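You operate a simulated robot arm through the tools that you are given. There is no shell and no other tool.

You are at the controls of a simulated robot arm. One attempt, no reset.

Task
Put the black weight on the tension post, set the tension on the card and store it.
Fine: switch the unit on, turn the blue knob, press STORE once.

The check looks at the end state, three seconds after you hand in, the way a careful person would. Anything else that was tipped, shoved, dropped, spilled or broken makes it a failure.

Robot
A 6-joint arm with a three-finger gripper, fixed in place. Base frame: the origin is at the foot of the arm, x ahead of it, y to its left, z up. Lengths are in mm, angles in rad, forces in N, time in s.
Its first joint turns from -2.897 to 2.897 rad. Payload 4.89 kg.
The tool frame sits at the grasp point between the pads (the TCP): z along the fingers, y along the line on which they close. The tips reach 30 mm beyond it. The gripper opens to 164 mm. The gripper's body begins 125 mm behind the TCP.
Orientation is that of the tool frame in the base frame, as a unit quaternion [x, y, z, w]. With the fingers straight down and closing along the base's y, the tool's x points along the base's -x, its y along +y and its z along -z.

Tools
- The arm moves only by the tool step_arm. Its argument "commands" is a list that holds one entry, the list of rows, each a list of 7 numbers: the turn, a rotation vector about the base's x, y, z in rad, then the shift along the base's x, y, z in mm, then the closure in counts, from 0 (fully open) to 255 (shut). In form: [[[wx, wy, wz, tx, ty, tz, fingers], ...]]. A call has 1 to 20 rows; each row shifts and turns the commanded pose from where the row before left it. A row lasts 0.2 s, in which the tool goes at most 50 mm and 0.15 rad; a call with a longer step from one row to the next is refused whole, and so is a gripper value outside its range. A pose out of reach is approached as far as the arm can. The call stops where the force on the tool passes 40 N (or 10 N more than at its start, if that is more) or the arm is blocked; 0.2 s more then pass. The fingers move at their own pace (about 108 mm/s each) and stop on an object; they squeeze with about 41 N. The grip force told is the motor's: it shows also when the fingers shut on nothing. Time passes only in rows, and 0.2 s behind the last, so rows that do not move let the fingers close. It gives the time, the measured TCP pose, the force on the tool (base axes), the opening and the grip force at its end, in the units of the frame above (readings bear some noise), with the torque about the TCP (base axes, N m) and any sound that the robot's microphone picked up.
- Cameras (640 x 400 px; columns grow to the right, rows downward): "scene" is fixed at [402.3, 650.1, 1636]; the picture's right is [-0.96, -0.29, 0.00], its down [-0.16, 0.53, -0.83] and it looks along [0.24, -0.80, -0.56] (base axes); focal length 334 px, centre (320, 200). "wrist" rides on the gripper at [76, -2, -152] in the tool frame; the picture's right is [0.02, 1.00, 0.00], its down [-0.88, 0.02, -0.47] and it looks along [-0.47, 0.01, 0.88] (tool axes); focal length 247 px, centre (320, 200). There is no depth. A picture from a camera that has moved, and an enlarged one, comes with that camera's place and axes in the base frame and with its lens.
- camera(camera): a new picture of that camera. No time passes.
- slide_trunk(by): slides the trunk up (or, below 0, down) by that many mm; the arm rides with it, the base frame stays. It gives what a move gives, with no picture.
- inspect(camera, box): a new picture of the part [left, top, right, bottom] of that camera's present view, enlarged. No time passes.
- sign_off(): hands the job in; it is judged then, once.

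Places have to be worked out from the pictures, the camera data and where the tool is seen. Open the gripper and draw the arm clear of the work before you hand the job in, unless the task says otherwise.

The tools are called after "Emit:" as a command line: name --argument value ..., lists and objects as JSON in quotes. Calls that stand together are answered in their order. step_arm: Moves the arm, as the interface text tells. Its arguments: {"type":"object","properties":{"commands":{"type":"array","items":{"type":"array","items":{"type":"array","items":{"type":"number"}}}}},"required":["commands"]} The other tools are called the same way: slide_trunk (by) slides the trunk up or down; camera (camera) takes a picture; inspect (camera, box) takes an enlarged picture of a part of a camera's view; sign_off () hands the job in.

At the start:

```text
time_s: 0.0
ee_pos: [546.4, -81.2, 1249.2]
tool_rot: [0.0, 1.0, 0.001, 0.0]
force: [0.1, 0.2, 0.1]
torque: [-0.02, 0.02, 0.03]
width: 163.8
grasp_force: 0.1
trunk travel left (down, up): [-175.0, 215.0]
```

scene: 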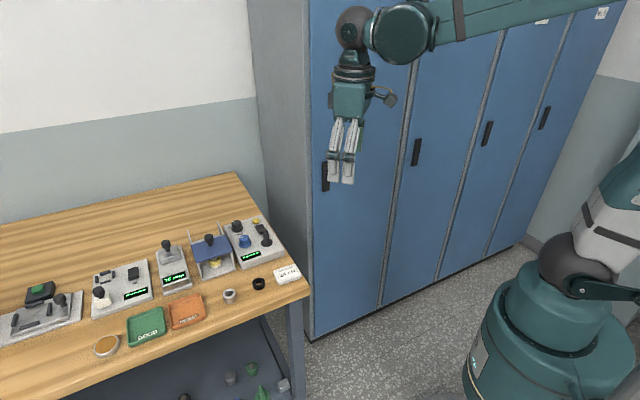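
wrist: 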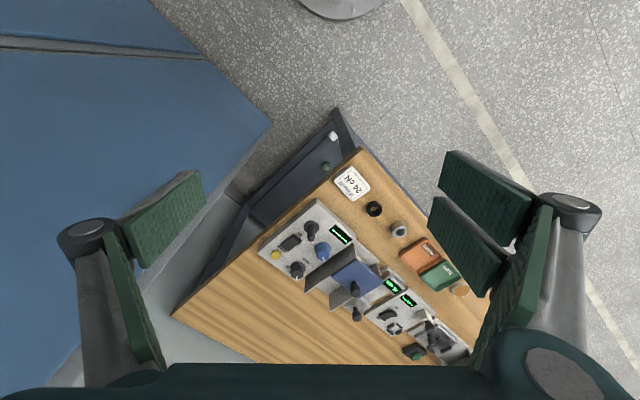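

I'll start by enlarging both views to identify the units, the weights and the card.

Emit:
inspect --camera "scene" --box '[180, 200, 320, 310]'

Emit:
inspect --camera "scene" --box '[0, 220, 180, 370]'

Emit:
inspect --camera "wrist" --box '[250, 140, 480, 370]'

```text
3.64 times, centred on (250, 255) of scene
camera zoom: at [402.3, 650.1, 1636.0], right [-0.96, -0.29, 0.0], down [-0.16, 0.53, -0.83], along [0.24, -0.8, -0.56], focal length 1216 px, centre (574, 0)
```

zoom: 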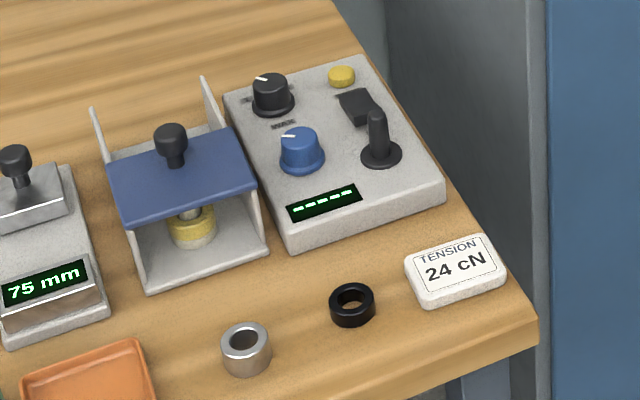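

```text
2.67 times, centred on (90, 295) of scene
camera zoom: at [402.3, 650.1, 1636.0], right [-0.96, -0.29, 0.0], down [-0.16, 0.53, -0.83], along [0.24, -0.8, -0.56], focal length 891 px, centre (933, -53)
```

zoom: 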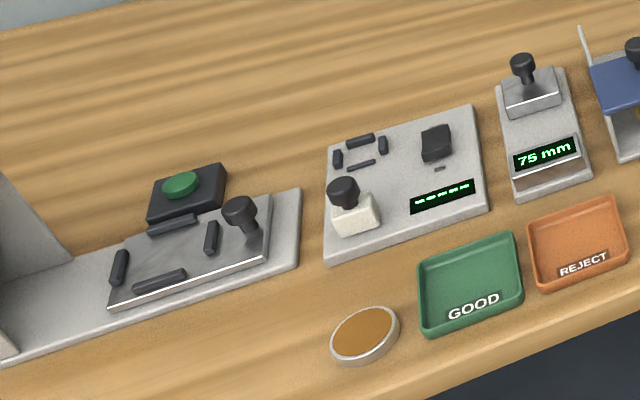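

```text
1.74 times, centred on (365, 255) of wrist
camera zoom: at [471.1, -82.5, 1401.8], right [-0.02, 1.0, 0.0], down [0.88, 0.02, 0.47], along [0.47, 0.01, -0.88], focal length 430 px, centre (242, 104)
```

zoom: 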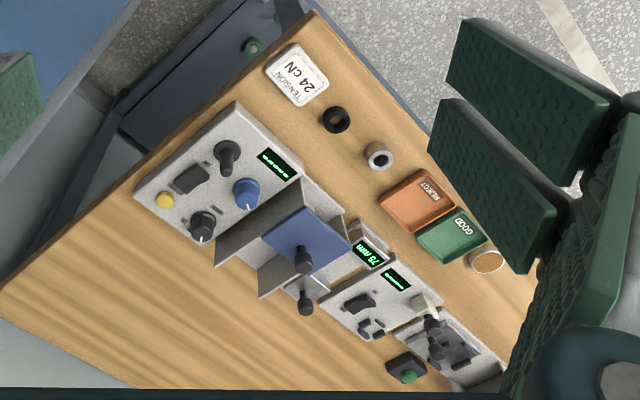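

The card reads 24 cN and lies near (702, -6, 890). The unit with the blue knob, rocker, yellow button and post is around (870, -110), and the black ring is near (767, 52). I'll move the open gripper closer, well above everything, for a better look.

Emit:
step_arm --commands '[[[0, 0, 0, 36, -2, -25, 0], [0, 0, 0, 36, -2, -25, 0], [0, 0, 0, 36, -2, -25, 0], [0, 0, 0, 36, -2, -25, 0], [0, 0, 0, 36, -2, -25, 0], [0, 0, 0, 34, -2, -25, 0]]]'

Emit:
camera --camera "wrist"

Emit:
inspect --camera "wrist" --box '[200, 80, 440, 260]'

```text
time_s: 1.4
ee_pos: [761.9, -89.4, 1102.2]
tool_rot: [0.001, 1.0, 0.0, 0.0]
force: [-1.9, -0.3, 1.1]
torque: [-0.02, -0.3, 0.02]
width: 164.2
grasp_force: 0.1
trunk travel left (down, up): [-175.0, 215.0]
```

```text
taken
camera wrist: at [684.9, -92.3, 1254.4], right [-0.02, 1.0, 0.0], down [0.88, 0.02, 0.47], along [0.47, 0.01, -0.88], focal length 247 px, centre (320, 200)
```

wrist: 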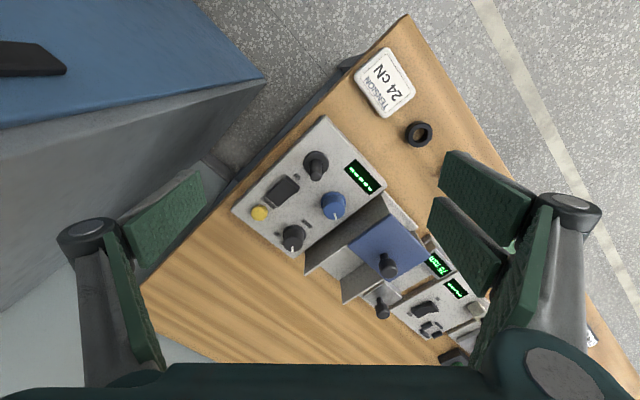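

```text
2.22 times, centred on (320, 170) of wrist
camera zoom: at [684.9, -92.3, 1254.4], right [-0.02, 1.0, 0.0], down [0.88, 0.02, 0.47], along [0.47, 0.01, -0.88], focal length 549 px, centre (320, 267)
```

zoom: 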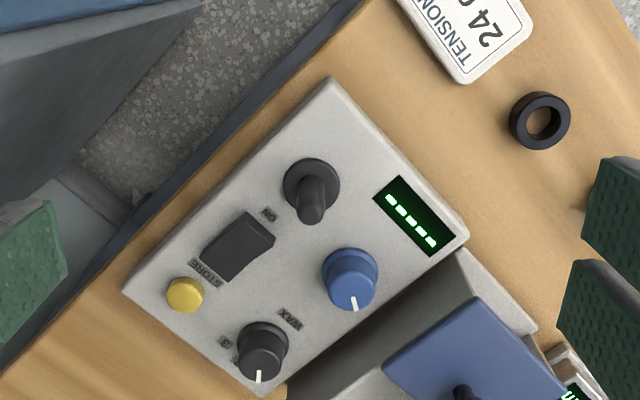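

I can see the post, the rocker labelled ON, the yellow STORE button and two knobs. I'll zoom further on the labels and on the ring and post.

Emit:
inspect --camera "wrist" --box '[230, 140, 350, 260]'

Emit:
inspect --camera "wrist" --box '[340, 40, 450, 160]'

Emit:
inspect --camera "scene" --box '[225, 210, 285, 270]'

```text
3.33 times, centred on (290, 200) of wrist
camera zoom: at [684.9, -92.3, 1254.4], right [-0.02, 1.0, 0.0], down [0.88, 0.02, 0.47], along [0.47, 0.01, -0.88], focal length 823 px, centre (420, 200)
```

zoom: 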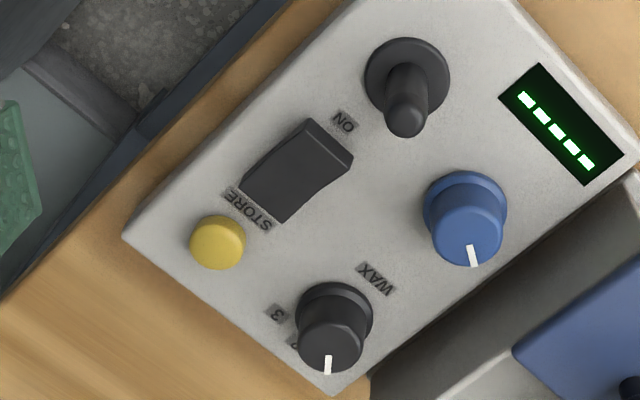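

```text
3.33 times, centred on (395, 100) of wrist
camera zoom: at [684.9, -92.3, 1254.4], right [-0.02, 1.0, 0.0], down [0.88, 0.02, 0.47], along [0.47, 0.01, -0.88], focal length 823 px, centre (70, 533)
```

zoom: 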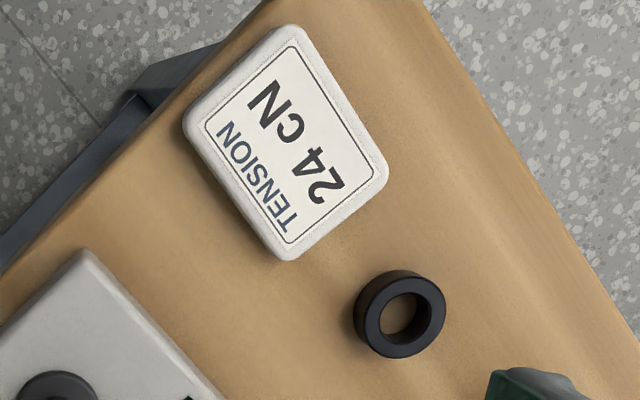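

```text
6.67 times, centred on (255, 240) of scene
camera zoom: at [402.3, 650.1, 1636.0], right [-0.96, -0.29, 0.0], down [-0.16, 0.53, -0.83], along [0.24, -0.8, -0.56], focal length 2228 px, centre (753, -67)
```

zoom: 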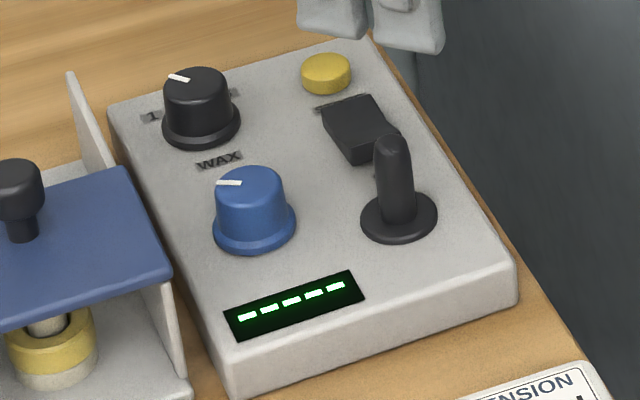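

The black ring is about 37 mm outside and 22 mm inside, with its centre near (765, 54) and its top near z 898. The post is at about (806, -95), 17 mm thick, with its top near z 964. The unit is turned about 45° in the base frame. I'll turn the gripper 45° and go above the ring to check alignment.

Emit:
step_arm --commands '[[[0, 0, 0.131, 0.5, 24, -10, 100], [0, 0, 0.131, 0.5, 24, -10, 100], [0, 0, 0.131, 0.5, 24, -15, 100], [0, 0, 0.131, 0.5, 24, -20, 100], [0, 0, 0.131, 0.5, 24, -20, 100], [0, 0, 0.131, 0.5, 23.5, -20, 100], [0, 0, 0, 0, 0, 0, 100]]]'

Emit:
camera --camera "wrist"

Emit:
camera --camera "scene"

```text
time_s: 3.0
ee_pos: [763.8, 52.1, 1005.5]
tool_rot: [-0.384, 0.923, 0.0, 0.0]
force: [0.3, -0.5, -0.3]
torque: [-0.03, 0.03, 0.01]
width: 99.8
grasp_force: 0.1
trunk travel left (down, up): [-175.0, 215.0]
```

```text
taken
camera wrist: at [711.2, -3.3, 1157.6], right [-0.72, 0.69, 0.0], down [0.61, 0.64, 0.47], along [0.33, 0.34, -0.88], focal length 247 px, centre (320, 200)
```

wrist: 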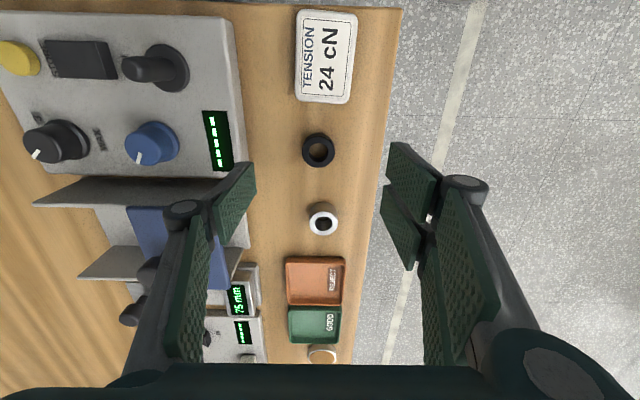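

```text
taken
```

scene: 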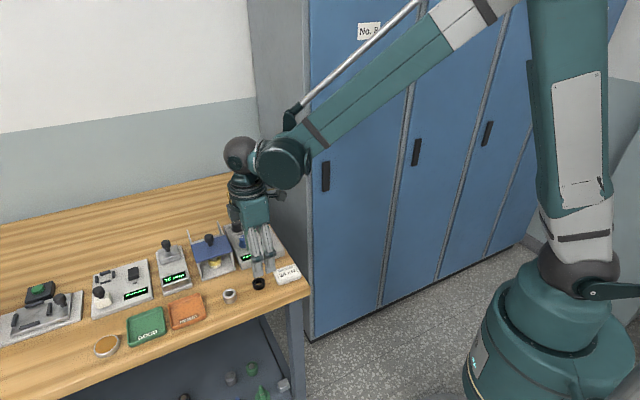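

The gripper is now above the ring at a 45° angle. I'll zoom in on the ring to refine its position from this closer view.

Emit:
inspect --camera "wrist" --box '[280, 120, 360, 170]'

Emit:
inspect --camera "scene" --box '[220, 220, 310, 310]'

```text
8.00 times, centred on (320, 145) of wrist
camera zoom: at [711.2, -3.3, 1157.6], right [-0.72, 0.69, 0.0], down [0.61, 0.64, 0.47], along [0.33, 0.34, -0.88], focal length 1976 px, centre (320, 640)
```

zoom: 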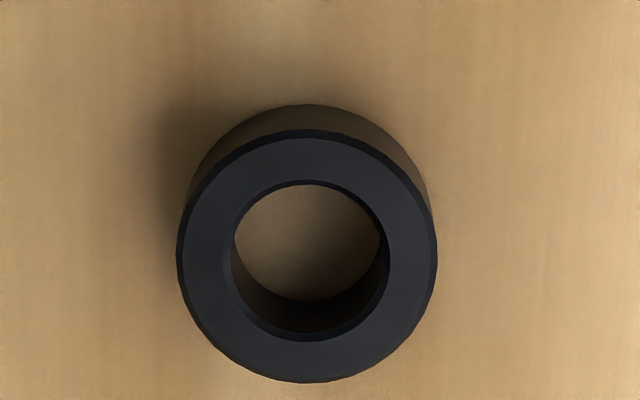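

```text
4.44 times, centred on (265, 265) of scene
camera zoom: at [402.3, 650.1, 1636.0], right [-0.96, -0.29, 0.0], down [-0.16, 0.53, -0.83], along [0.24, -0.8, -0.56], focal length 1486 px, centre (564, -89)
```

zoom: 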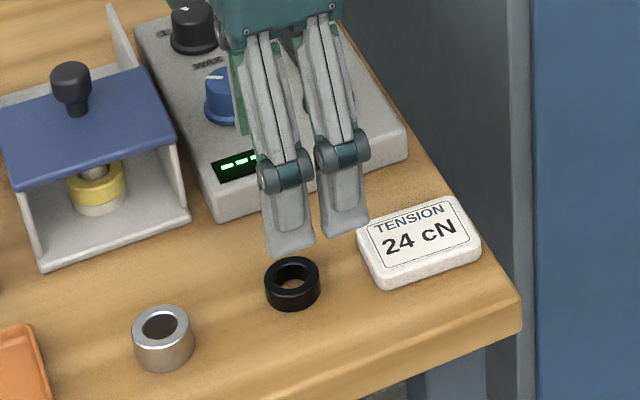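

The refined ring centre is about (768, 53.3), with an outside diameter near 35 mm and a height near 13 mm. I'll centre over it and descend so the tips straddle the ring, stopping above the table.

Emit:
step_arm --commands '[[[0, 0, 0, 2.1, 0.6, -20, 130], [0, 0, 0, 2.1, 0.6, -20, 130], [0, 0, 0, 0, 0, -20, 130], [0, 0, 0, 0, 0, -15, 130], [0, 0, 0, 0, 0, -8, 130], [0, 0, 0, 0, 0, 0, 130], [0, 0, 0, 0, 0, 0, 130]]]'

Emit:
camera --camera "wrist"

Emit:
inspect --camera "scene" --box '[225, 235, 305, 305]'

```text
time_s: 4.6
ee_pos: [767.7, 50.7, 921.8]
tool_rot: [-0.383, 0.924, 0.0, 0.0]
force: [-0.1, -0.8, 0.3]
torque: [0.0, 0.03, -0.01]
width: 80.4
grasp_force: 0.1
trunk travel left (down, up): [-175.0, 215.0]
```

```text
taken
camera wrist: at [715.2, -3.5, 1073.8], right [-0.72, 0.69, 0.0], down [0.61, 0.64, 0.47], along [0.33, 0.34, -0.88], focal length 247 px, centre (320, 200)
```

wrist: 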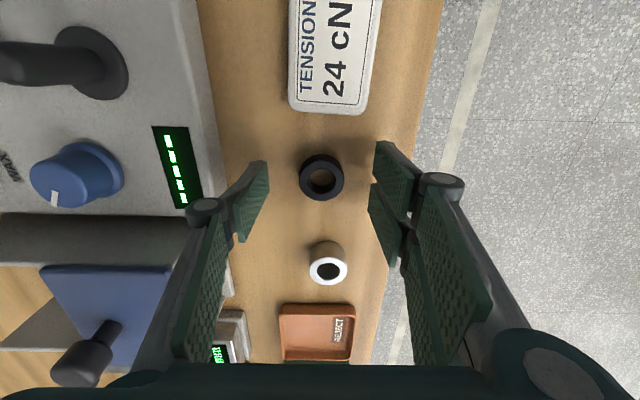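

```text
5.71 times, centred on (265, 270) of scene
camera zoom: at [402.3, 650.1, 1636.0], right [-0.96, -0.29, 0.0], down [-0.16, 0.53, -0.83], along [0.24, -0.8, -0.56], focal length 1910 px, centre (634, -200)
```

zoom: 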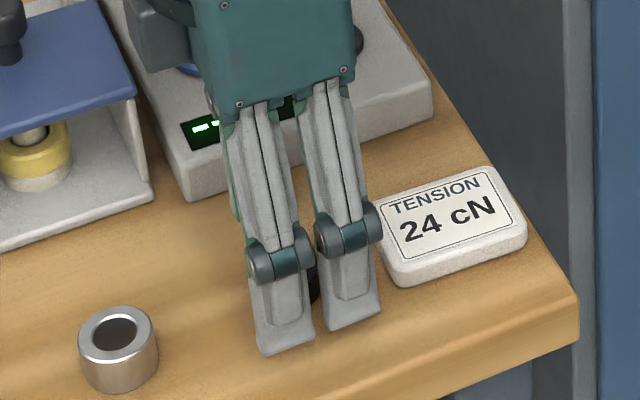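

The ring sits centred between the fingers, and the tips are at about z 892. I'll lower 5 mm more, watching the force, and then close on the ring.

Emit:
step_arm --commands '[[[0, 0, 0, 0, 0, -3, 130], [0, 0, 0, 0, 0, -2, 130], [0, 0, 0, 0, 0, 0, 130]]]'

Emit:
inspect --camera "wrist" --box '[220, 120, 420, 245]'

```text
time_s: 5.4
ee_pos: [767.9, 53.3, 917.5]
tool_rot: [-0.384, 0.923, 0.0, 0.0]
force: [0.3, -0.2, -0.3]
torque: [0.0, -0.02, 0.0]
width: 80.3
grasp_force: 0.1
trunk travel left (down, up): [-175.0, 215.0]
```

```text
3.20 times, centred on (320, 182) of wrist
camera zoom: at [715.8, -3.1, 1068.7], right [-0.72, 0.69, 0.0], down [0.61, 0.64, 0.47], along [0.33, 0.34, -0.88], focal length 790 px, centre (320, 256)
```

zoom: 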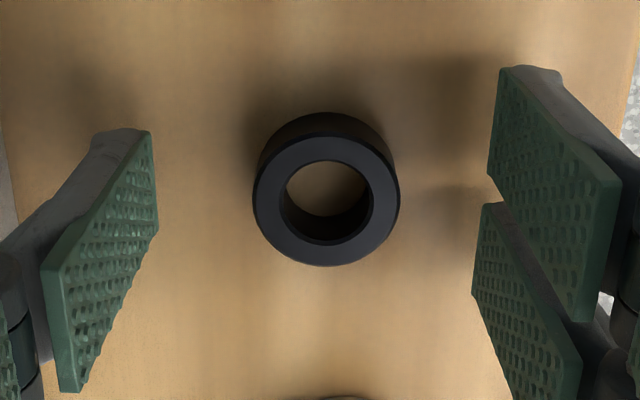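

The ring is well centred between the pads along both axes. I'll close on it now.

Emit:
step_arm --commands '[[[0, 0, 0, 0, 0, 0, 200], [0, 0, 0, 0, 0, 0, 230], [0, 0, 0, 0, 0, 0, 255], [0, 0, 0, 0, 0, 0, 255], [0, 0, 0, 0, 0, 0, 255]]]'

Emit:
inspect --camera "wrist" --box '[220, 120, 420, 245]'

```text
time_s: 6.6
ee_pos: [767.9, 52.6, 917.0]
tool_rot: [-0.383, 0.924, 0.0, 0.0]
force: [-0.2, 0.3, 0.3]
torque: [0.04, 0.0, -0.01]
width: 35.0
grasp_force: 40.6
trunk travel left (down, up): [-175.0, 215.0]
```

```text
3.20 times, centred on (320, 182) of wrist
camera zoom: at [715.8, -3.1, 1068.8], right [-0.72, 0.69, 0.0], down [0.61, 0.64, 0.47], along [0.33, 0.34, -0.88], focal length 790 px, centre (320, 256)
```

zoom: 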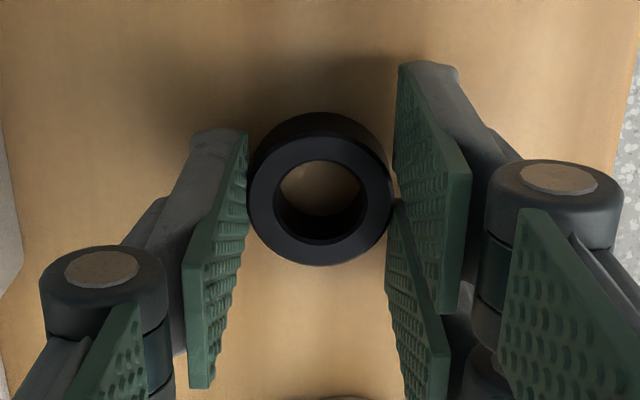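

The ring is gripped at 35 mm opening and is centred on the TCP. I'll lift it to about z 1022 and carry it just past the post so I can measure the post with the wrist camera unobstructed.

Emit:
step_arm --commands '[[[0, 0, 0, 0, 0, 15, 255], [0, 0, 0, 0, 0, 30, 255], [0, 0, 0, 0, 0, 35, 255], [0, 0, 0, 0, 0, 25, 255], [0, 0, 0, 17.5, -29, 0, 255], [0, 0, 0, 17.5, -29, 0, 255], [0, 0, 0, 17.5, -29, 0, 255], [0, 0, 0, 17.5, -29, 0, 255], [0, 0, 0, 0, 0, 0, 255], [0, 0, 0, 0, 0, 0, 255]]]'

Emit:
camera --camera "wrist"

Emit:
inspect --camera "scene" --box '[210, 180, 310, 300]'

```text
time_s: 8.8
ee_pos: [836.5, -65.9, 1019.7]
tool_rot: [-0.384, 0.923, 0.0, 0.0]
force: [0.4, -0.9, -0.1]
torque: [0.04, 0.04, 0.0]
width: 0.0
grasp_force: 40.6
trunk travel left (down, up): [-175.0, 215.0]
```

```text
taken
camera wrist: at [784.6, -119.5, 1172.2], right [-0.72, 0.69, 0.0], down [0.61, 0.64, 0.47], along [0.33, 0.34, -0.88], focal length 247 px, centre (320, 200)
```

wrist: 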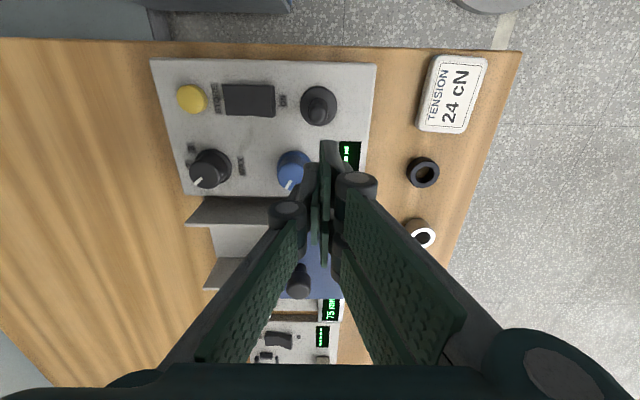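

```text
3.33 times, centred on (260, 240) of scene
camera zoom: at [402.3, 650.1, 1636.0], right [-0.96, -0.29, 0.0], down [-0.16, 0.53, -0.83], along [0.24, -0.8, -0.56], focal length 1114 px, centre (520, 67)
```

zoom: 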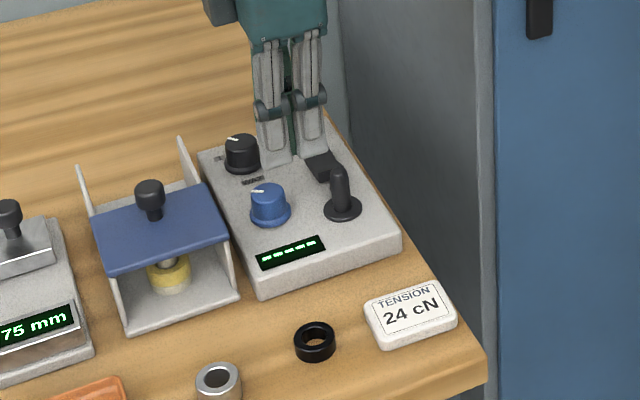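

The ring slipped out (opening 0) and is still standing on the table close to its old spot. Before I go back for it, I'll use this good overhead view to measure the post, the switches and the ring.

Emit:
inspect --camera "wrist" --box '[150, 50, 390, 200]'

Emit:
inspect --camera "wrist" --box '[380, 120, 480, 260]'

Emit:
inspect --camera "scene" --box '[230, 250, 310, 310]'

```text
2.67 times, centred on (270, 125) of wrist
camera zoom: at [784.6, -119.5, 1172.2], right [-0.72, 0.69, 0.0], down [0.61, 0.64, 0.47], along [0.33, 0.34, -0.88], focal length 659 px, centre (453, 400)
```

zoom: 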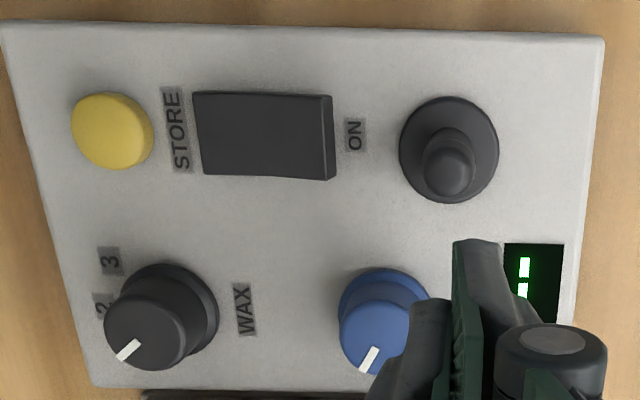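

```text
2.86 times, centred on (430, 190) of wrist
camera zoom: at [784.6, -119.5, 1172.2], right [-0.72, 0.69, 0.0], down [0.61, 0.64, 0.47], along [0.33, 0.34, -0.88], focal length 706 px, centre (6, 229)
```

zoom: 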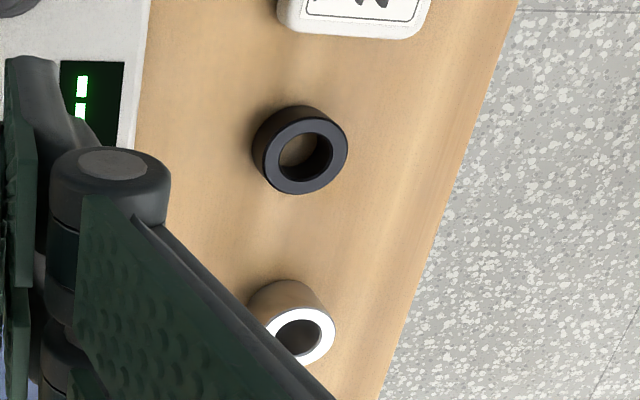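

```text
6.67 times, centred on (270, 280) of scene
camera zoom: at [402.3, 650.1, 1636.0], right [-0.96, -0.29, 0.0], down [-0.16, 0.53, -0.83], along [0.24, -0.8, -0.56], focal length 2228 px, centre (653, -333)
```

zoom: 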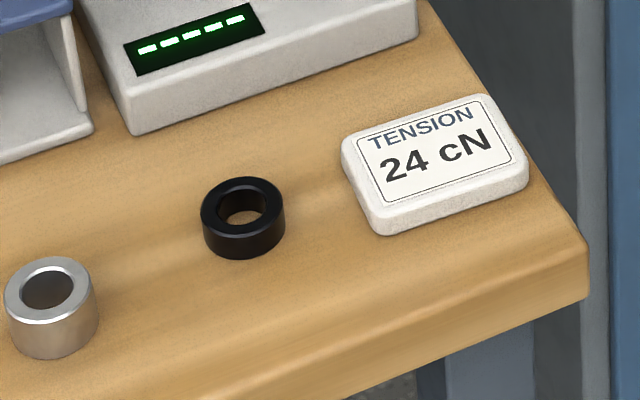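

The post is at about (808, -96.5), with the flange near z 914 and the top near z 963. The rocker centre is near (852, -146) with its ON end raised, and STORE is near (889, -185). The ring is at about (770, 51) with its top near z 895, so my last grip was too shallow. I'll return above it and go deeper this time.

Emit:
step_arm --commands '[[[0, 0, 0, -17, 28.9, 0, 200], [0, 0, 0, -17, 28.9, 0, 150], [0, 0, 0, -17, 28.9, 0, 130], [0, 0, 0, -16.6, 28.8, 0, 130], [0, 0, 0, 0, 0, -35, 130], [0, 0, 0, 0, 0, -30, 130], [0, 0, 0, 0, 0, -16, 130], [0, 0, 0, 0, 0, 0, 130]]]'

Emit:
inspect --camera "wrist" --box '[220, 120, 420, 245]'

```text
time_s: 10.6
ee_pos: [772.1, 51.2, 941.2]
tool_rot: [-0.383, 0.924, 0.0, 0.0]
force: [0.9, -0.6, -1.0]
torque: [0.01, 0.05, 0.0]
width: 80.2
grasp_force: 0.0
trunk travel left (down, up): [-175.0, 215.0]
```

```text
3.20 times, centred on (320, 182) of wrist
camera zoom: at [719.5, -4.4, 1092.8], right [-0.72, 0.69, 0.0], down [0.61, 0.64, 0.47], along [0.33, 0.34, -0.88], focal length 790 px, centre (320, 256)
```

zoom: 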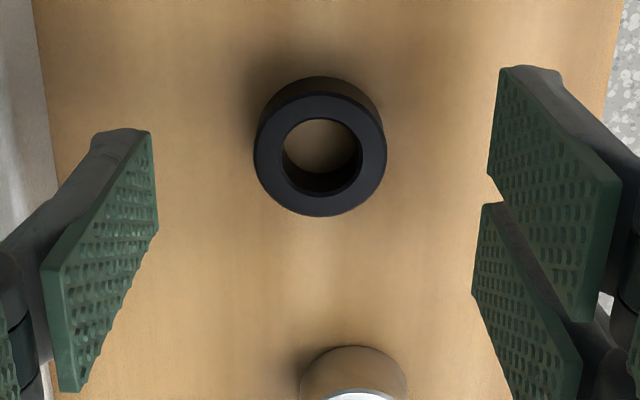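

The ring is centred within about 1.5 mm and its top is near z 897. I'll descend so the tips come close to the tabletop, then check the force reading.

Emit:
step_arm --commands '[[[0, 0, 0, -0.8, -0.8, -10, 130], [0, 0, 0, 0, 0, -10, 130], [0, 0, 0, 0, 0, -4, 130], [0, 0, 0, 0, 0, -2, 130], [0, 0, 0, 0, 0, -1, 130], [0, 0, 0, 0, 0, 0, 130]]]'

Emit:
inspect --camera "scene" --box '[230, 240, 300, 310]'

```text
time_s: 12.0
ee_pos: [770.3, 49.4, 914.2]
tool_rot: [-0.384, 0.923, 0.0, 0.0]
force: [0.1, -0.4, 0.3]
torque: [-0.02, -0.02, -0.01]
width: 80.6
grasp_force: 0.0
trunk travel left (down, up): [-175.0, 215.0]
```

```text
5.71 times, centred on (265, 275) of scene
camera zoom: at [402.3, 650.1, 1636.0], right [-0.96, -0.29, 0.0], down [-0.16, 0.53, -0.83], along [0.24, -0.8, -0.56], focal length 1910 px, centre (634, -229)
```

zoom: 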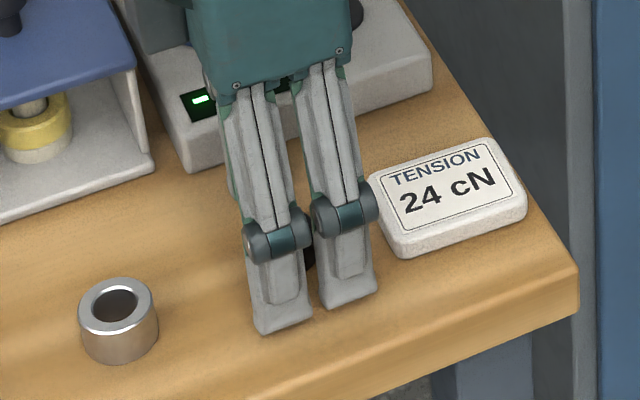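

There is no contact yet with the tips at about z 883–884. I'll probe down in 1 mm steps to find the tabletop.

Emit:
step_arm --commands '[[[0, 0, 0, 0, 0, -1, 130], [0, 0, 0, 0, 0, -1, 130], [0, 0, 0, 0, 0, 0, 130]]]'

```text
time_s: 12.8
ee_pos: [769.7, 51.0, 911.6]
tool_rot: [-0.383, 0.924, 0.0, -0.001]
force: [-0.6, -0.1, -0.2]
torque: [0.03, -0.01, 0.01]
width: 80.4
grasp_force: 0.0
trunk travel left (down, up): [-175.0, 215.0]
```

Emit:
step_arm --commands '[[[0, 0, 0, 0, 0, -1, 130], [0, 0, 0, 0, 0, -1, 130], [0, 0, 0, 0, 0, 0, 130]]]'

Emit:
inspect --camera "wrist" --box '[220, 120, 420, 245]'

```text
time_s: 13.6
ee_pos: [770.0, 50.7, 910.0]
tool_rot: [-0.383, 0.924, 0.0, 0.0]
force: [0.6, 0.6, 1.0]
torque: [-0.02, 0.03, 0.03]
width: 80.0
grasp_force: 0.0
trunk travel left (down, up): [-175.0, 215.0]
```

```text
3.20 times, centred on (320, 182) of wrist
camera zoom: at [717.4, -4.6, 1061.7], right [-0.72, 0.69, 0.0], down [0.61, 0.64, 0.47], along [0.33, 0.34, -0.88], focal length 790 px, centre (320, 256)
```

zoom: 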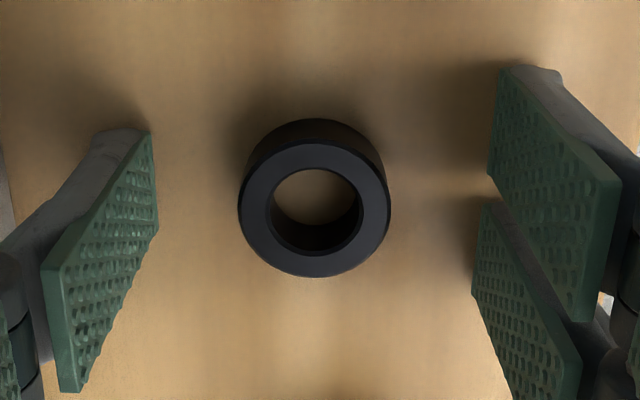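

There is still no contact with the tips at about z 880, so the table and ring are lower than I thought and the first grip only caught the ring's edge. I'll keep probing down.

Emit:
step_arm --commands '[[[0, 0, 0, 0, 0, -1, 130], [0, 0, 0, 0, 0, -1, 130], [0, 0, 0, 0, 0, -1, 130], [0, 0, 0, 0, 0, 0, 130]]]'

Emit:
inspect --camera "wrist" --box '[220, 120, 420, 245]'

Emit:
inspect --camera "scene" --box '[240, 250, 290, 300]'

```text
time_s: 14.6
ee_pos: [769.8, 49.5, 907.8]
tool_rot: [-0.383, 0.924, 0.0, 0.0]
force: [3.7, 2.6, 15.2]
torque: [0.21, 0.05, -0.12]
width: 80.9
grasp_force: 0.3
trunk travel left (down, up): [-175.0, 215.0]
```

```text
3.20 times, centred on (320, 182) of wrist
camera zoom: at [717.0, -4.6, 1059.4], right [-0.72, 0.69, 0.0], down [0.61, 0.64, 0.47], along [0.33, 0.34, -0.88], focal length 790 px, centre (320, 256)
```

zoom: 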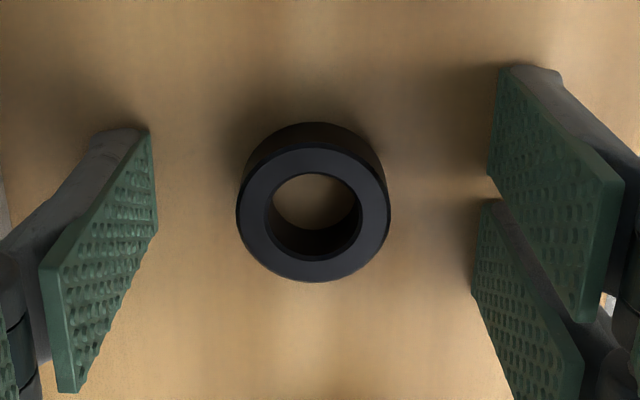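

```text
8.00 times, centred on (265, 275) of scene
camera zoom: at [402.3, 650.1, 1636.0], right [-0.96, -0.29, 0.0], down [-0.16, 0.53, -0.83], along [0.24, -0.8, -0.56], focal length 2674 px, centre (760, -400)
```

zoom: 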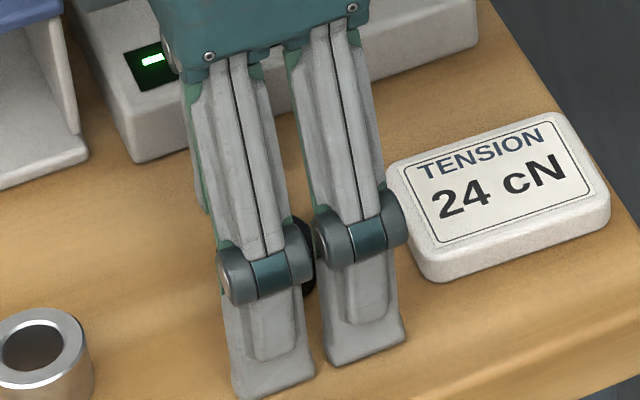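

Contact shows 15 N, so the tabletop is at about z 877.5. I'll raise to tips near 879, centre on the ring (offset about +2.8 mm in x), and close.

Emit:
step_arm --commands '[[[0, 0, 0, 0, 0, 2.8, 130], [0, 0, 0, 2.6, 0.3, 0, 130], [0, 0, 0, 0, 0, 0, 180], [0, 0, 0, 0, 0, 0, 220], [0, 0, 0, 0, 0, 0, 255], [0, 0, 0, 0, 0, 0, 255], [0, 0, 0, 0, 0, 0, 255]]]'

Emit:
inspect --camera "wrist" --box '[220, 120, 420, 245]'

```text
time_s: 16.2
ee_pos: [773.2, 50.3, 910.9]
tool_rot: [-0.383, 0.924, 0.0, -0.001]
force: [-0.5, -0.6, 0.1]
torque: [-0.02, 0.01, 0.03]
width: 34.7
grasp_force: 40.5
trunk travel left (down, up): [-175.0, 215.0]
```

```text
3.20 times, centred on (320, 182) of wrist
camera zoom: at [720.2, -4.6, 1061.5], right [-0.72, 0.69, 0.0], down [0.61, 0.64, 0.47], along [0.33, 0.34, -0.88], focal length 790 px, centre (320, 256)
```

zoom: 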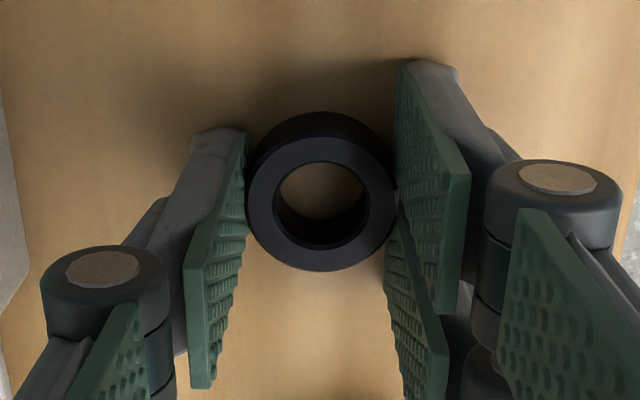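

The ring is gripped deeper now, at 34.7 mm. I'll lift slowly by 12 mm and verify it comes along.

Emit:
step_arm --commands '[[[0, 0, 0, 0, 0, 1, 255], [0, 0, 0, 0, 0, 2, 255], [0, 0, 0, 0, 0, 3, 255], [0, 0, 0, 0, 0, 3, 255], [0, 0, 0, 0, 0, 3, 255], [0, 0, 0, 0, 0, 0, 255]]]'

Emit:
inspect --camera "wrist" --box '[220, 120, 420, 245]'

Emit:
inspect --camera "scene" --box '[240, 250, 290, 300]'

```text
time_s: 17.6
ee_pos: [773.0, 50.4, 922.3]
tool_rot: [-0.384, 0.924, 0.0, 0.0]
force: [0.5, -0.4, -1.5]
torque: [-0.03, 0.02, -0.02]
width: 34.3
grasp_force: 41.1
trunk travel left (down, up): [-175.0, 215.0]
```

```text
3.20 times, centred on (320, 182) of wrist
camera zoom: at [720.9, -5.1, 1073.4], right [-0.72, 0.69, 0.0], down [0.61, 0.64, 0.47], along [0.33, 0.34, -0.88], focal length 790 px, centre (320, 256)
```

zoom: 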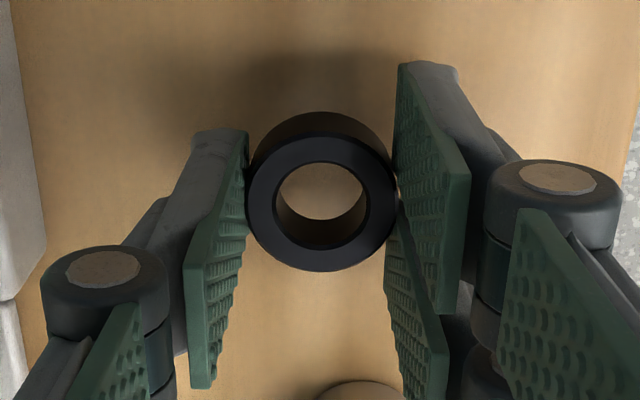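

```text
8.00 times, centred on (265, 275) of scene
camera zoom: at [402.3, 650.1, 1636.0], right [-0.96, -0.29, 0.0], down [-0.16, 0.53, -0.83], along [0.24, -0.8, -0.56], focal length 2674 px, centre (760, -400)
```

zoom: 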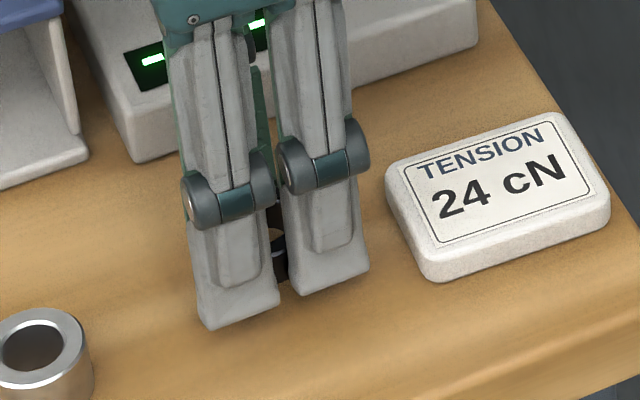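

The ring is held firmly and lifted. I'll raise to about z 1006 gently and carry it to just beyond the post for a joint look at ring and post.

Emit:
step_arm --commands '[[[0, 0, 0, 0, 0, 6, 255], [0, 0, 0, 0, 0, 12, 255], [0, 0, 0, 0, 0, 14, 255], [0, 0, 0, 0, 0, 14, 255], [0, 0, 0, 0, 0, 14, 255], [0, 0, 0, 0, 0, 14, 255], [0, 0, 0, 0, 0, 11, 255], [0, 0, 0, 7, -10, 0, 255], [0, 0, 0, 12, -21, 0, 255], [0, 0, 0, 12, -21, 0, 255], [0, 0, 0, 12, -21, 0, 255], [0, 0, 0, 12, -21, 0, 255], [0, 0, 0, 10, -16, 0, 255], [0, 0, 0, 2, -4, 0, 255], [0, 0, 0, 0, 0, 0, 255]]]'

Emit:
camera --camera "wrist"

Emit:
inspect --camera "wrist" --box '[240, 50, 400, 200]'

Emit:
inspect --camera "scene" --box '[220, 190, 300, 270]'

```text
time_s: 20.8
ee_pos: [839.9, -63.9, 1007.3]
tool_rot: [-0.382, 0.924, 0.0, 0.0]
force: [0.3, -0.4, -1.2]
torque: [-0.01, 0.0, 0.01]
width: 34.0
grasp_force: 41.2
trunk travel left (down, up): [-175.0, 215.0]
```

```text
taken
camera wrist: at [786.9, -119.0, 1158.8], right [-0.72, 0.69, 0.0], down [0.61, 0.64, 0.47], along [0.33, 0.34, -0.88], focal length 247 px, centre (320, 200)
```

wrist: 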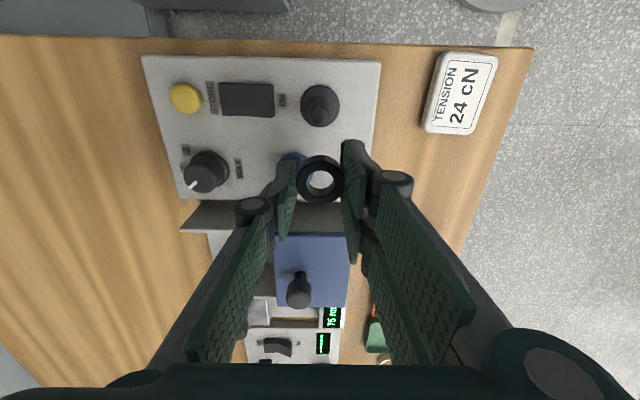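

```text
2.67 times, centred on (320, 125) of wrist
camera zoom: at [786.9, -119.0, 1158.8], right [-0.72, 0.69, 0.0], down [0.61, 0.64, 0.47], along [0.33, 0.34, -0.88], focal length 659 px, centre (320, 400)
```

zoom: 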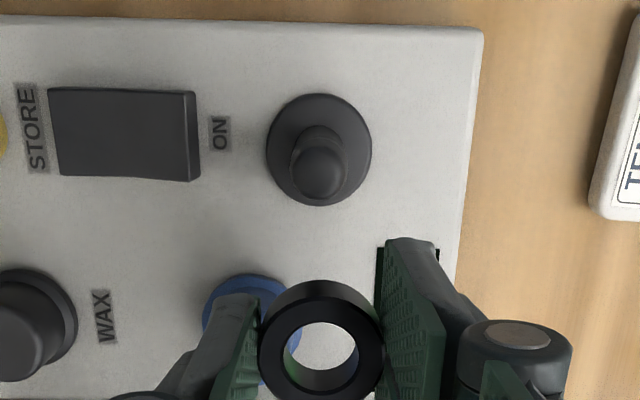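

```text
5.00 times, centred on (260, 230) of scene
camera zoom: at [402.3, 650.1, 1636.0], right [-0.96, -0.29, 0.0], down [-0.16, 0.53, -0.83], along [0.24, -0.8, -0.56], focal length 1671 px, centre (620, 50)
```

zoom: 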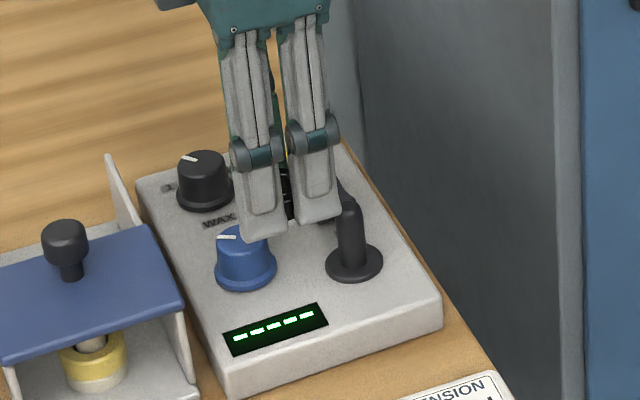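

Measured in the tool frame, the ring is at (-1.1, 0) and the post at about (43.5, -1.6). I'll shift (-30.4, -32.7) in base to bring the ring over the post, staying about 12 mm above its top, and check again.

Emit:
step_arm --commands '[[[0, 0, 0, -6, -6.5, 0, 255], [0, 0, 0, -9, -9.7, 0, 255], [0, 0, 0, -9, -9.7, 0, 255], [0, 0, 0, -6.4, -6.8, 0, 255], [0, 0, 0, 0, 0, 0, 255], [0, 0, 0, 0, 0, 0, 255]]]'

Emit:
inspect --camera "wrist" --box '[260, 110, 380, 210]'

Emit:
inspect --camera "scene" --box '[220, 190, 300, 270]'

```text
time_s: 22.2
ee_pos: [810.7, -94.4, 1006.9]
tool_rot: [-0.383, 0.924, 0.0, 0.001]
force: [-0.5, 0.1, -1.0]
torque: [0.02, -0.02, 0.01]
width: 34.5
grasp_force: 40.9
trunk travel left (down, up): [-175.0, 215.0]
```

```text
4.00 times, centred on (320, 160) of wrist
camera zoom: at [757.5, -150.3, 1159.2], right [-0.72, 0.69, 0.0], down [0.61, 0.64, 0.47], along [0.33, 0.34, -0.88], focal length 988 px, centre (320, 360)
```

zoom: 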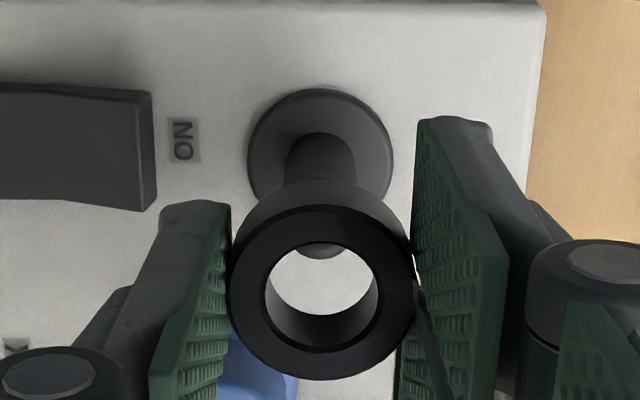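

```text
5.00 times, centred on (260, 230) of scene
camera zoom: at [402.3, 650.1, 1636.0], right [-0.96, -0.29, 0.0], down [-0.16, 0.53, -0.83], along [0.24, -0.8, -0.56], focal length 1671 px, centre (620, 50)
```

zoom: 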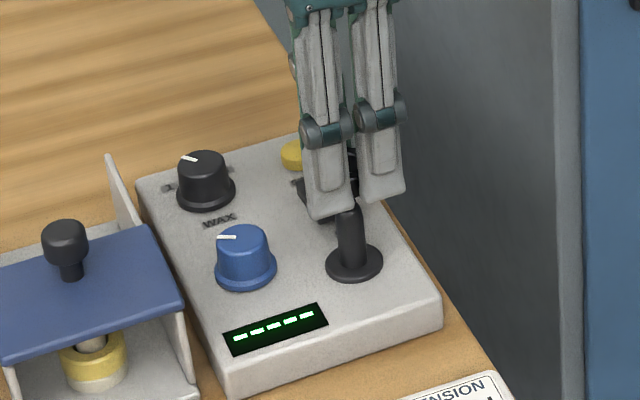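

The post tip is visible through the ring's hole, and the offset looks like only 1–2 mm. I'll correct slightly and lower to about 4 mm above the post tip for a lower-parallax check.

Emit:
step_arm --commands '[[[0, 0, 0, -0.5, -1.5, -4, 255], [0, 0, 0, 0, 0, -6, 255], [0, 0, 0, 0, 0, 0, 255], [0, 0, 0, 0, 0, 0, 255]]]'

Emit:
inspect --camera "wrist" --box '[280, 120, 360, 200]'

Emit:
inspect --camera "scene" --box '[245, 210, 285, 260]'

```text
time_s: 23.2
ee_pos: [809.0, -98.3, 997.6]
tool_rot: [-0.383, 0.924, 0.0, 0.001]
force: [0.2, 0.3, -1.1]
torque: [-0.01, 0.04, -0.02]
width: 34.3
grasp_force: 41.2
trunk travel left (down, up): [-175.0, 215.0]
```

```text
5.00 times, centred on (320, 160) of wrist
camera zoom: at [756.6, -153.0, 1149.1], right [-0.72, 0.69, 0.0], down [0.61, 0.64, 0.47], along [0.33, 0.34, -0.88], focal length 1235 px, centre (320, 400)
```

zoom: 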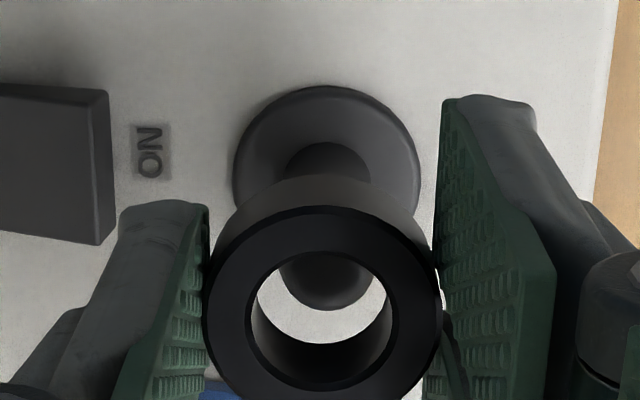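

```text
8.00 times, centred on (265, 235) of scene
camera zoom: at [402.3, 650.1, 1636.0], right [-0.96, -0.29, 0.0], down [-0.16, 0.53, -0.83], along [0.24, -0.8, -0.56], focal length 2674 px, centre (760, -80)
```

zoom: 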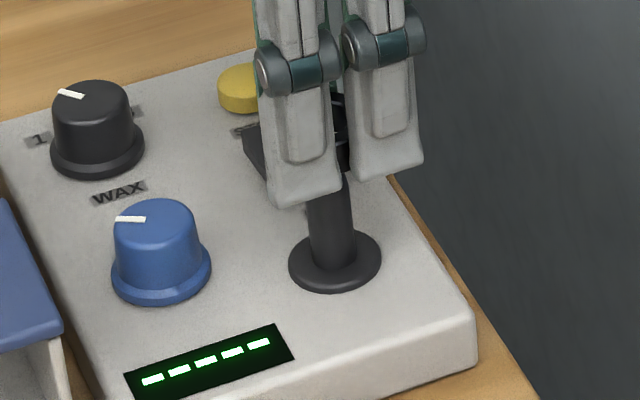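

Camera data shows the arm moved slightly more than commanded; the post is now about (-2.2, +0.8) mm from the ring in tool axes. I'll correct by (+1.0, +2.1) in base and look again at the same height.

Emit:
step_arm --commands '[[[0, 0, 0, 1.0, 2.1, 0, 255], [0, 0, 0, 0, 0, 0, 255], [0, 0, 0, 0, 0, 0, 255], [0, 0, 0, 0, 0, 0, 255]]]'

Emit:
inspect --camera "wrist" --box '[280, 120, 360, 200]'

```text
time_s: 24.2
ee_pos: [810.4, -95.2, 997.9]
tool_rot: [-0.384, 0.924, 0.0, 0.0]
force: [-0.2, 0.0, -1.1]
torque: [0.03, 0.04, -0.01]
width: 34.3
grasp_force: 41.2
trunk travel left (down, up): [-175.0, 215.0]
```

```text
5.00 times, centred on (320, 160) of wrist
camera zoom: at [757.4, -150.3, 1149.2], right [-0.72, 0.69, 0.0], down [0.61, 0.64, 0.47], along [0.33, 0.34, -0.88], focal length 1235 px, centre (320, 400)
```

zoom: 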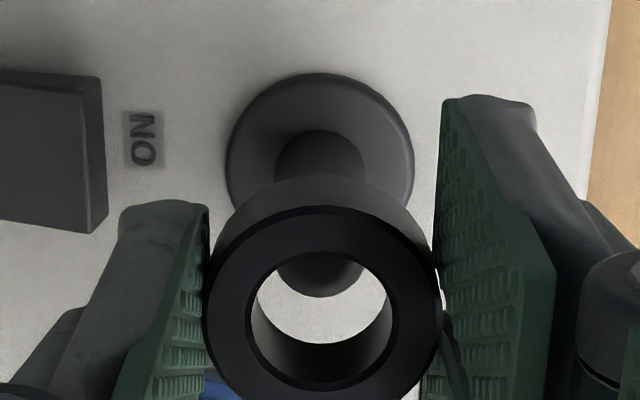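

The ring and post now line up within about 0.5 mm. I'll descend 14 mm slowly so the ring passes the dome, then check the forces and picture.

Emit:
step_arm --commands '[[[0, 0, 0, 0, 0, -2, 255], [0, 0, 0, 0, 0, -3, 255], [0, 0, 0, 0, 0, -3, 255], [0, 0, 0, 0, 0, -3, 255], [0, 0, 0, 0, 0, -3, 255], [0, 0, 0, 0, 0, 0, 255]]]'

Emit:
inspect --camera "wrist" --box '[280, 120, 360, 200]'

Emit:
inspect --camera "scene" --box '[245, 210, 285, 260]'

```text
time_s: 25.6
ee_pos: [810.1, -94.9, 982.7]
tool_rot: [-0.383, 0.924, 0.0, 0.001]
force: [0.7, -0.2, -0.1]
torque: [0.02, 0.0, 0.0]
width: 34.3
grasp_force: 41.0
trunk travel left (down, up): [-175.0, 215.0]
```

```text
5.00 times, centred on (320, 160) of wrist
camera zoom: at [757.5, -150.7, 1134.9], right [-0.72, 0.69, 0.0], down [0.61, 0.64, 0.47], along [0.33, 0.34, -0.88], focal length 1235 px, centre (320, 400)
```

zoom: 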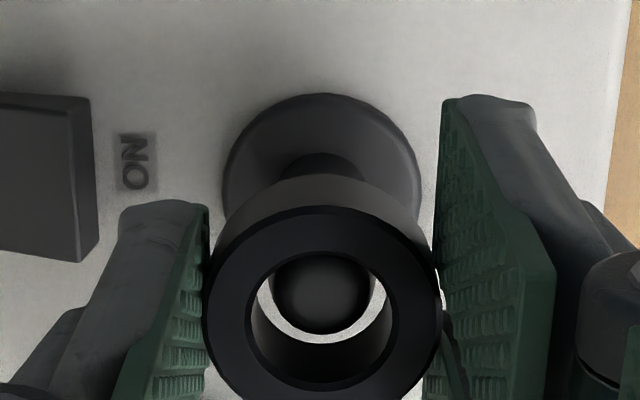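

```text
8.00 times, centred on (265, 235) of scene
camera zoom: at [402.3, 650.1, 1636.0], right [-0.96, -0.29, 0.0], down [-0.16, 0.53, -0.83], along [0.24, -0.8, -0.56], focal length 2674 px, centre (760, -80)
```

zoom: 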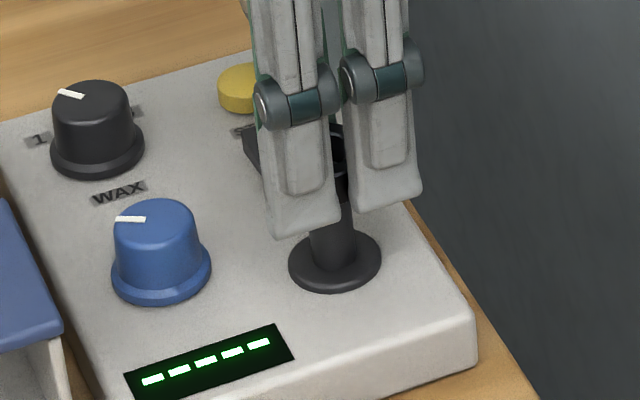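

The post is cleanly inside the ring's hole with no contact force. I'll continue down 35 mm, keeping the ring around the shaft.

Emit:
step_arm --commands '[[[0, 0, 0, 0, 0, -4, 255], [0, 0, 0, 0, 0, -5, 255], [0, 0, 0, 0, 0, -5, 255], [0, 0, 0, 0, 0, -5, 255], [0, 0, 0, 0, 0, -5, 255], [0, 0, 0, 0, 0, -5, 255], [0, 0, 0, 0, 0, -4, 255], [0, 0, 0, 0, 0, -2, 255], [0, 0, 0, 0, 0, 0, 255]]]'

Emit:
inspect --camera "wrist" --box '[280, 120, 360, 200]'

Emit:
inspect --camera "scene" --box '[245, 210, 285, 260]'

```text
time_s: 27.6
ee_pos: [808.2, -95.4, 948.7]
tool_rot: [-0.383, 0.924, 0.0, 0.0]
force: [-0.1, -0.3, -1.0]
torque: [0.0, -0.02, -0.01]
width: 34.4
grasp_force: 41.4
trunk travel left (down, up): [-175.0, 215.0]
```

```text
5.00 times, centred on (320, 160) of wrist
camera zoom: at [757.1, -150.1, 1099.7], right [-0.72, 0.69, 0.0], down [0.61, 0.64, 0.47], along [0.33, 0.34, -0.88], focal length 1235 px, centre (320, 400)
```

zoom: 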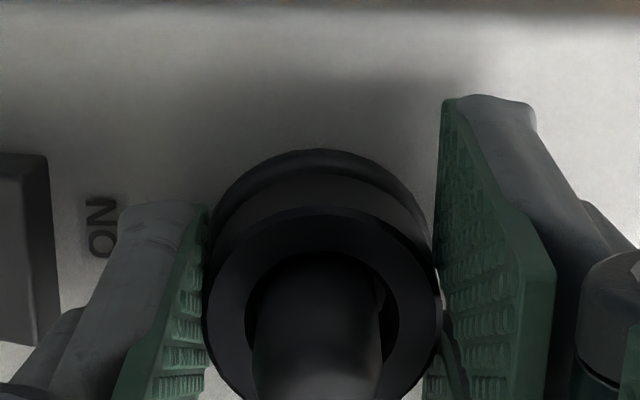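

```text
8.00 times, centred on (265, 235) of scene
camera zoom: at [402.3, 650.1, 1636.0], right [-0.96, -0.29, 0.0], down [-0.16, 0.53, -0.83], along [0.24, -0.8, -0.56], focal length 2674 px, centre (760, -80)
```

zoom: 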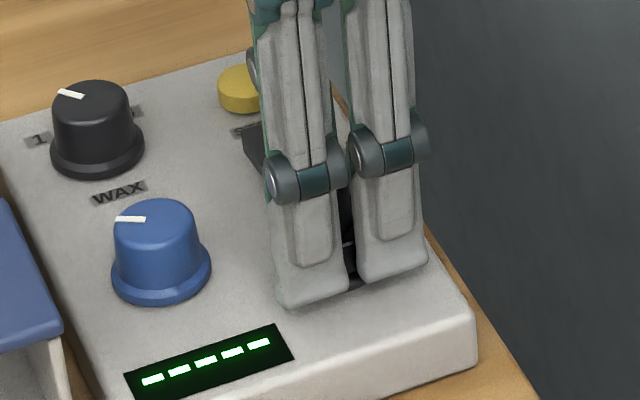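

No contact yet, and the ring bottom is near z 916. I'll lower 1 mm at a time until it meets the flange.

Emit:
step_arm --commands '[[[0, 0, 0, 0, 0, -1, 255], [0, 0, 0, 0, 0, -1, 255], [0, 0, 0, 0, 0, -1, 255], [0, 0, 0, 0, 0, 0, 255]]]'

```text
time_s: 28.6
ee_pos: [810.5, -94.1, 946.2]
tool_rot: [-0.383, 0.924, 0.0, 0.0]
force: [-0.2, 0.6, -1.3]
torque: [-0.02, -0.01, 0.01]
width: 34.5
grasp_force: 41.4
trunk travel left (down, up): [-175.0, 215.0]
```

Emit:
step_arm --commands '[[[0, 0, 0, 0, 0, -1, 255], [0, 0, 0, 0, 0, -1, 255], [0, 0, 0, 0, 0, 0, 255]]]'

Emit:
inspect --camera "wrist" --box '[260, 120, 380, 210]'

```text
time_s: 29.4
ee_pos: [808.5, -94.9, 943.5]
tool_rot: [-0.383, 0.924, 0.0, 0.0]
force: [6.7, 1.3, 19.0]
torque: [-0.08, -0.19, 0.04]
width: 34.7
grasp_force: 41.1
trunk travel left (down, up): [-175.0, 215.0]
```

```text
4.44 times, centred on (320, 165) of wrist
camera zoom: at [756.6, -150.3, 1095.3], right [-0.72, 0.69, 0.0], down [0.61, 0.64, 0.47], along [0.33, 0.34, -0.88], focal length 1098 px, centre (320, 356)
```

zoom: 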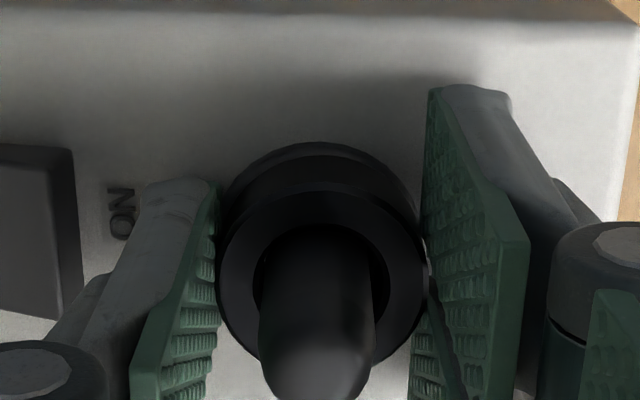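

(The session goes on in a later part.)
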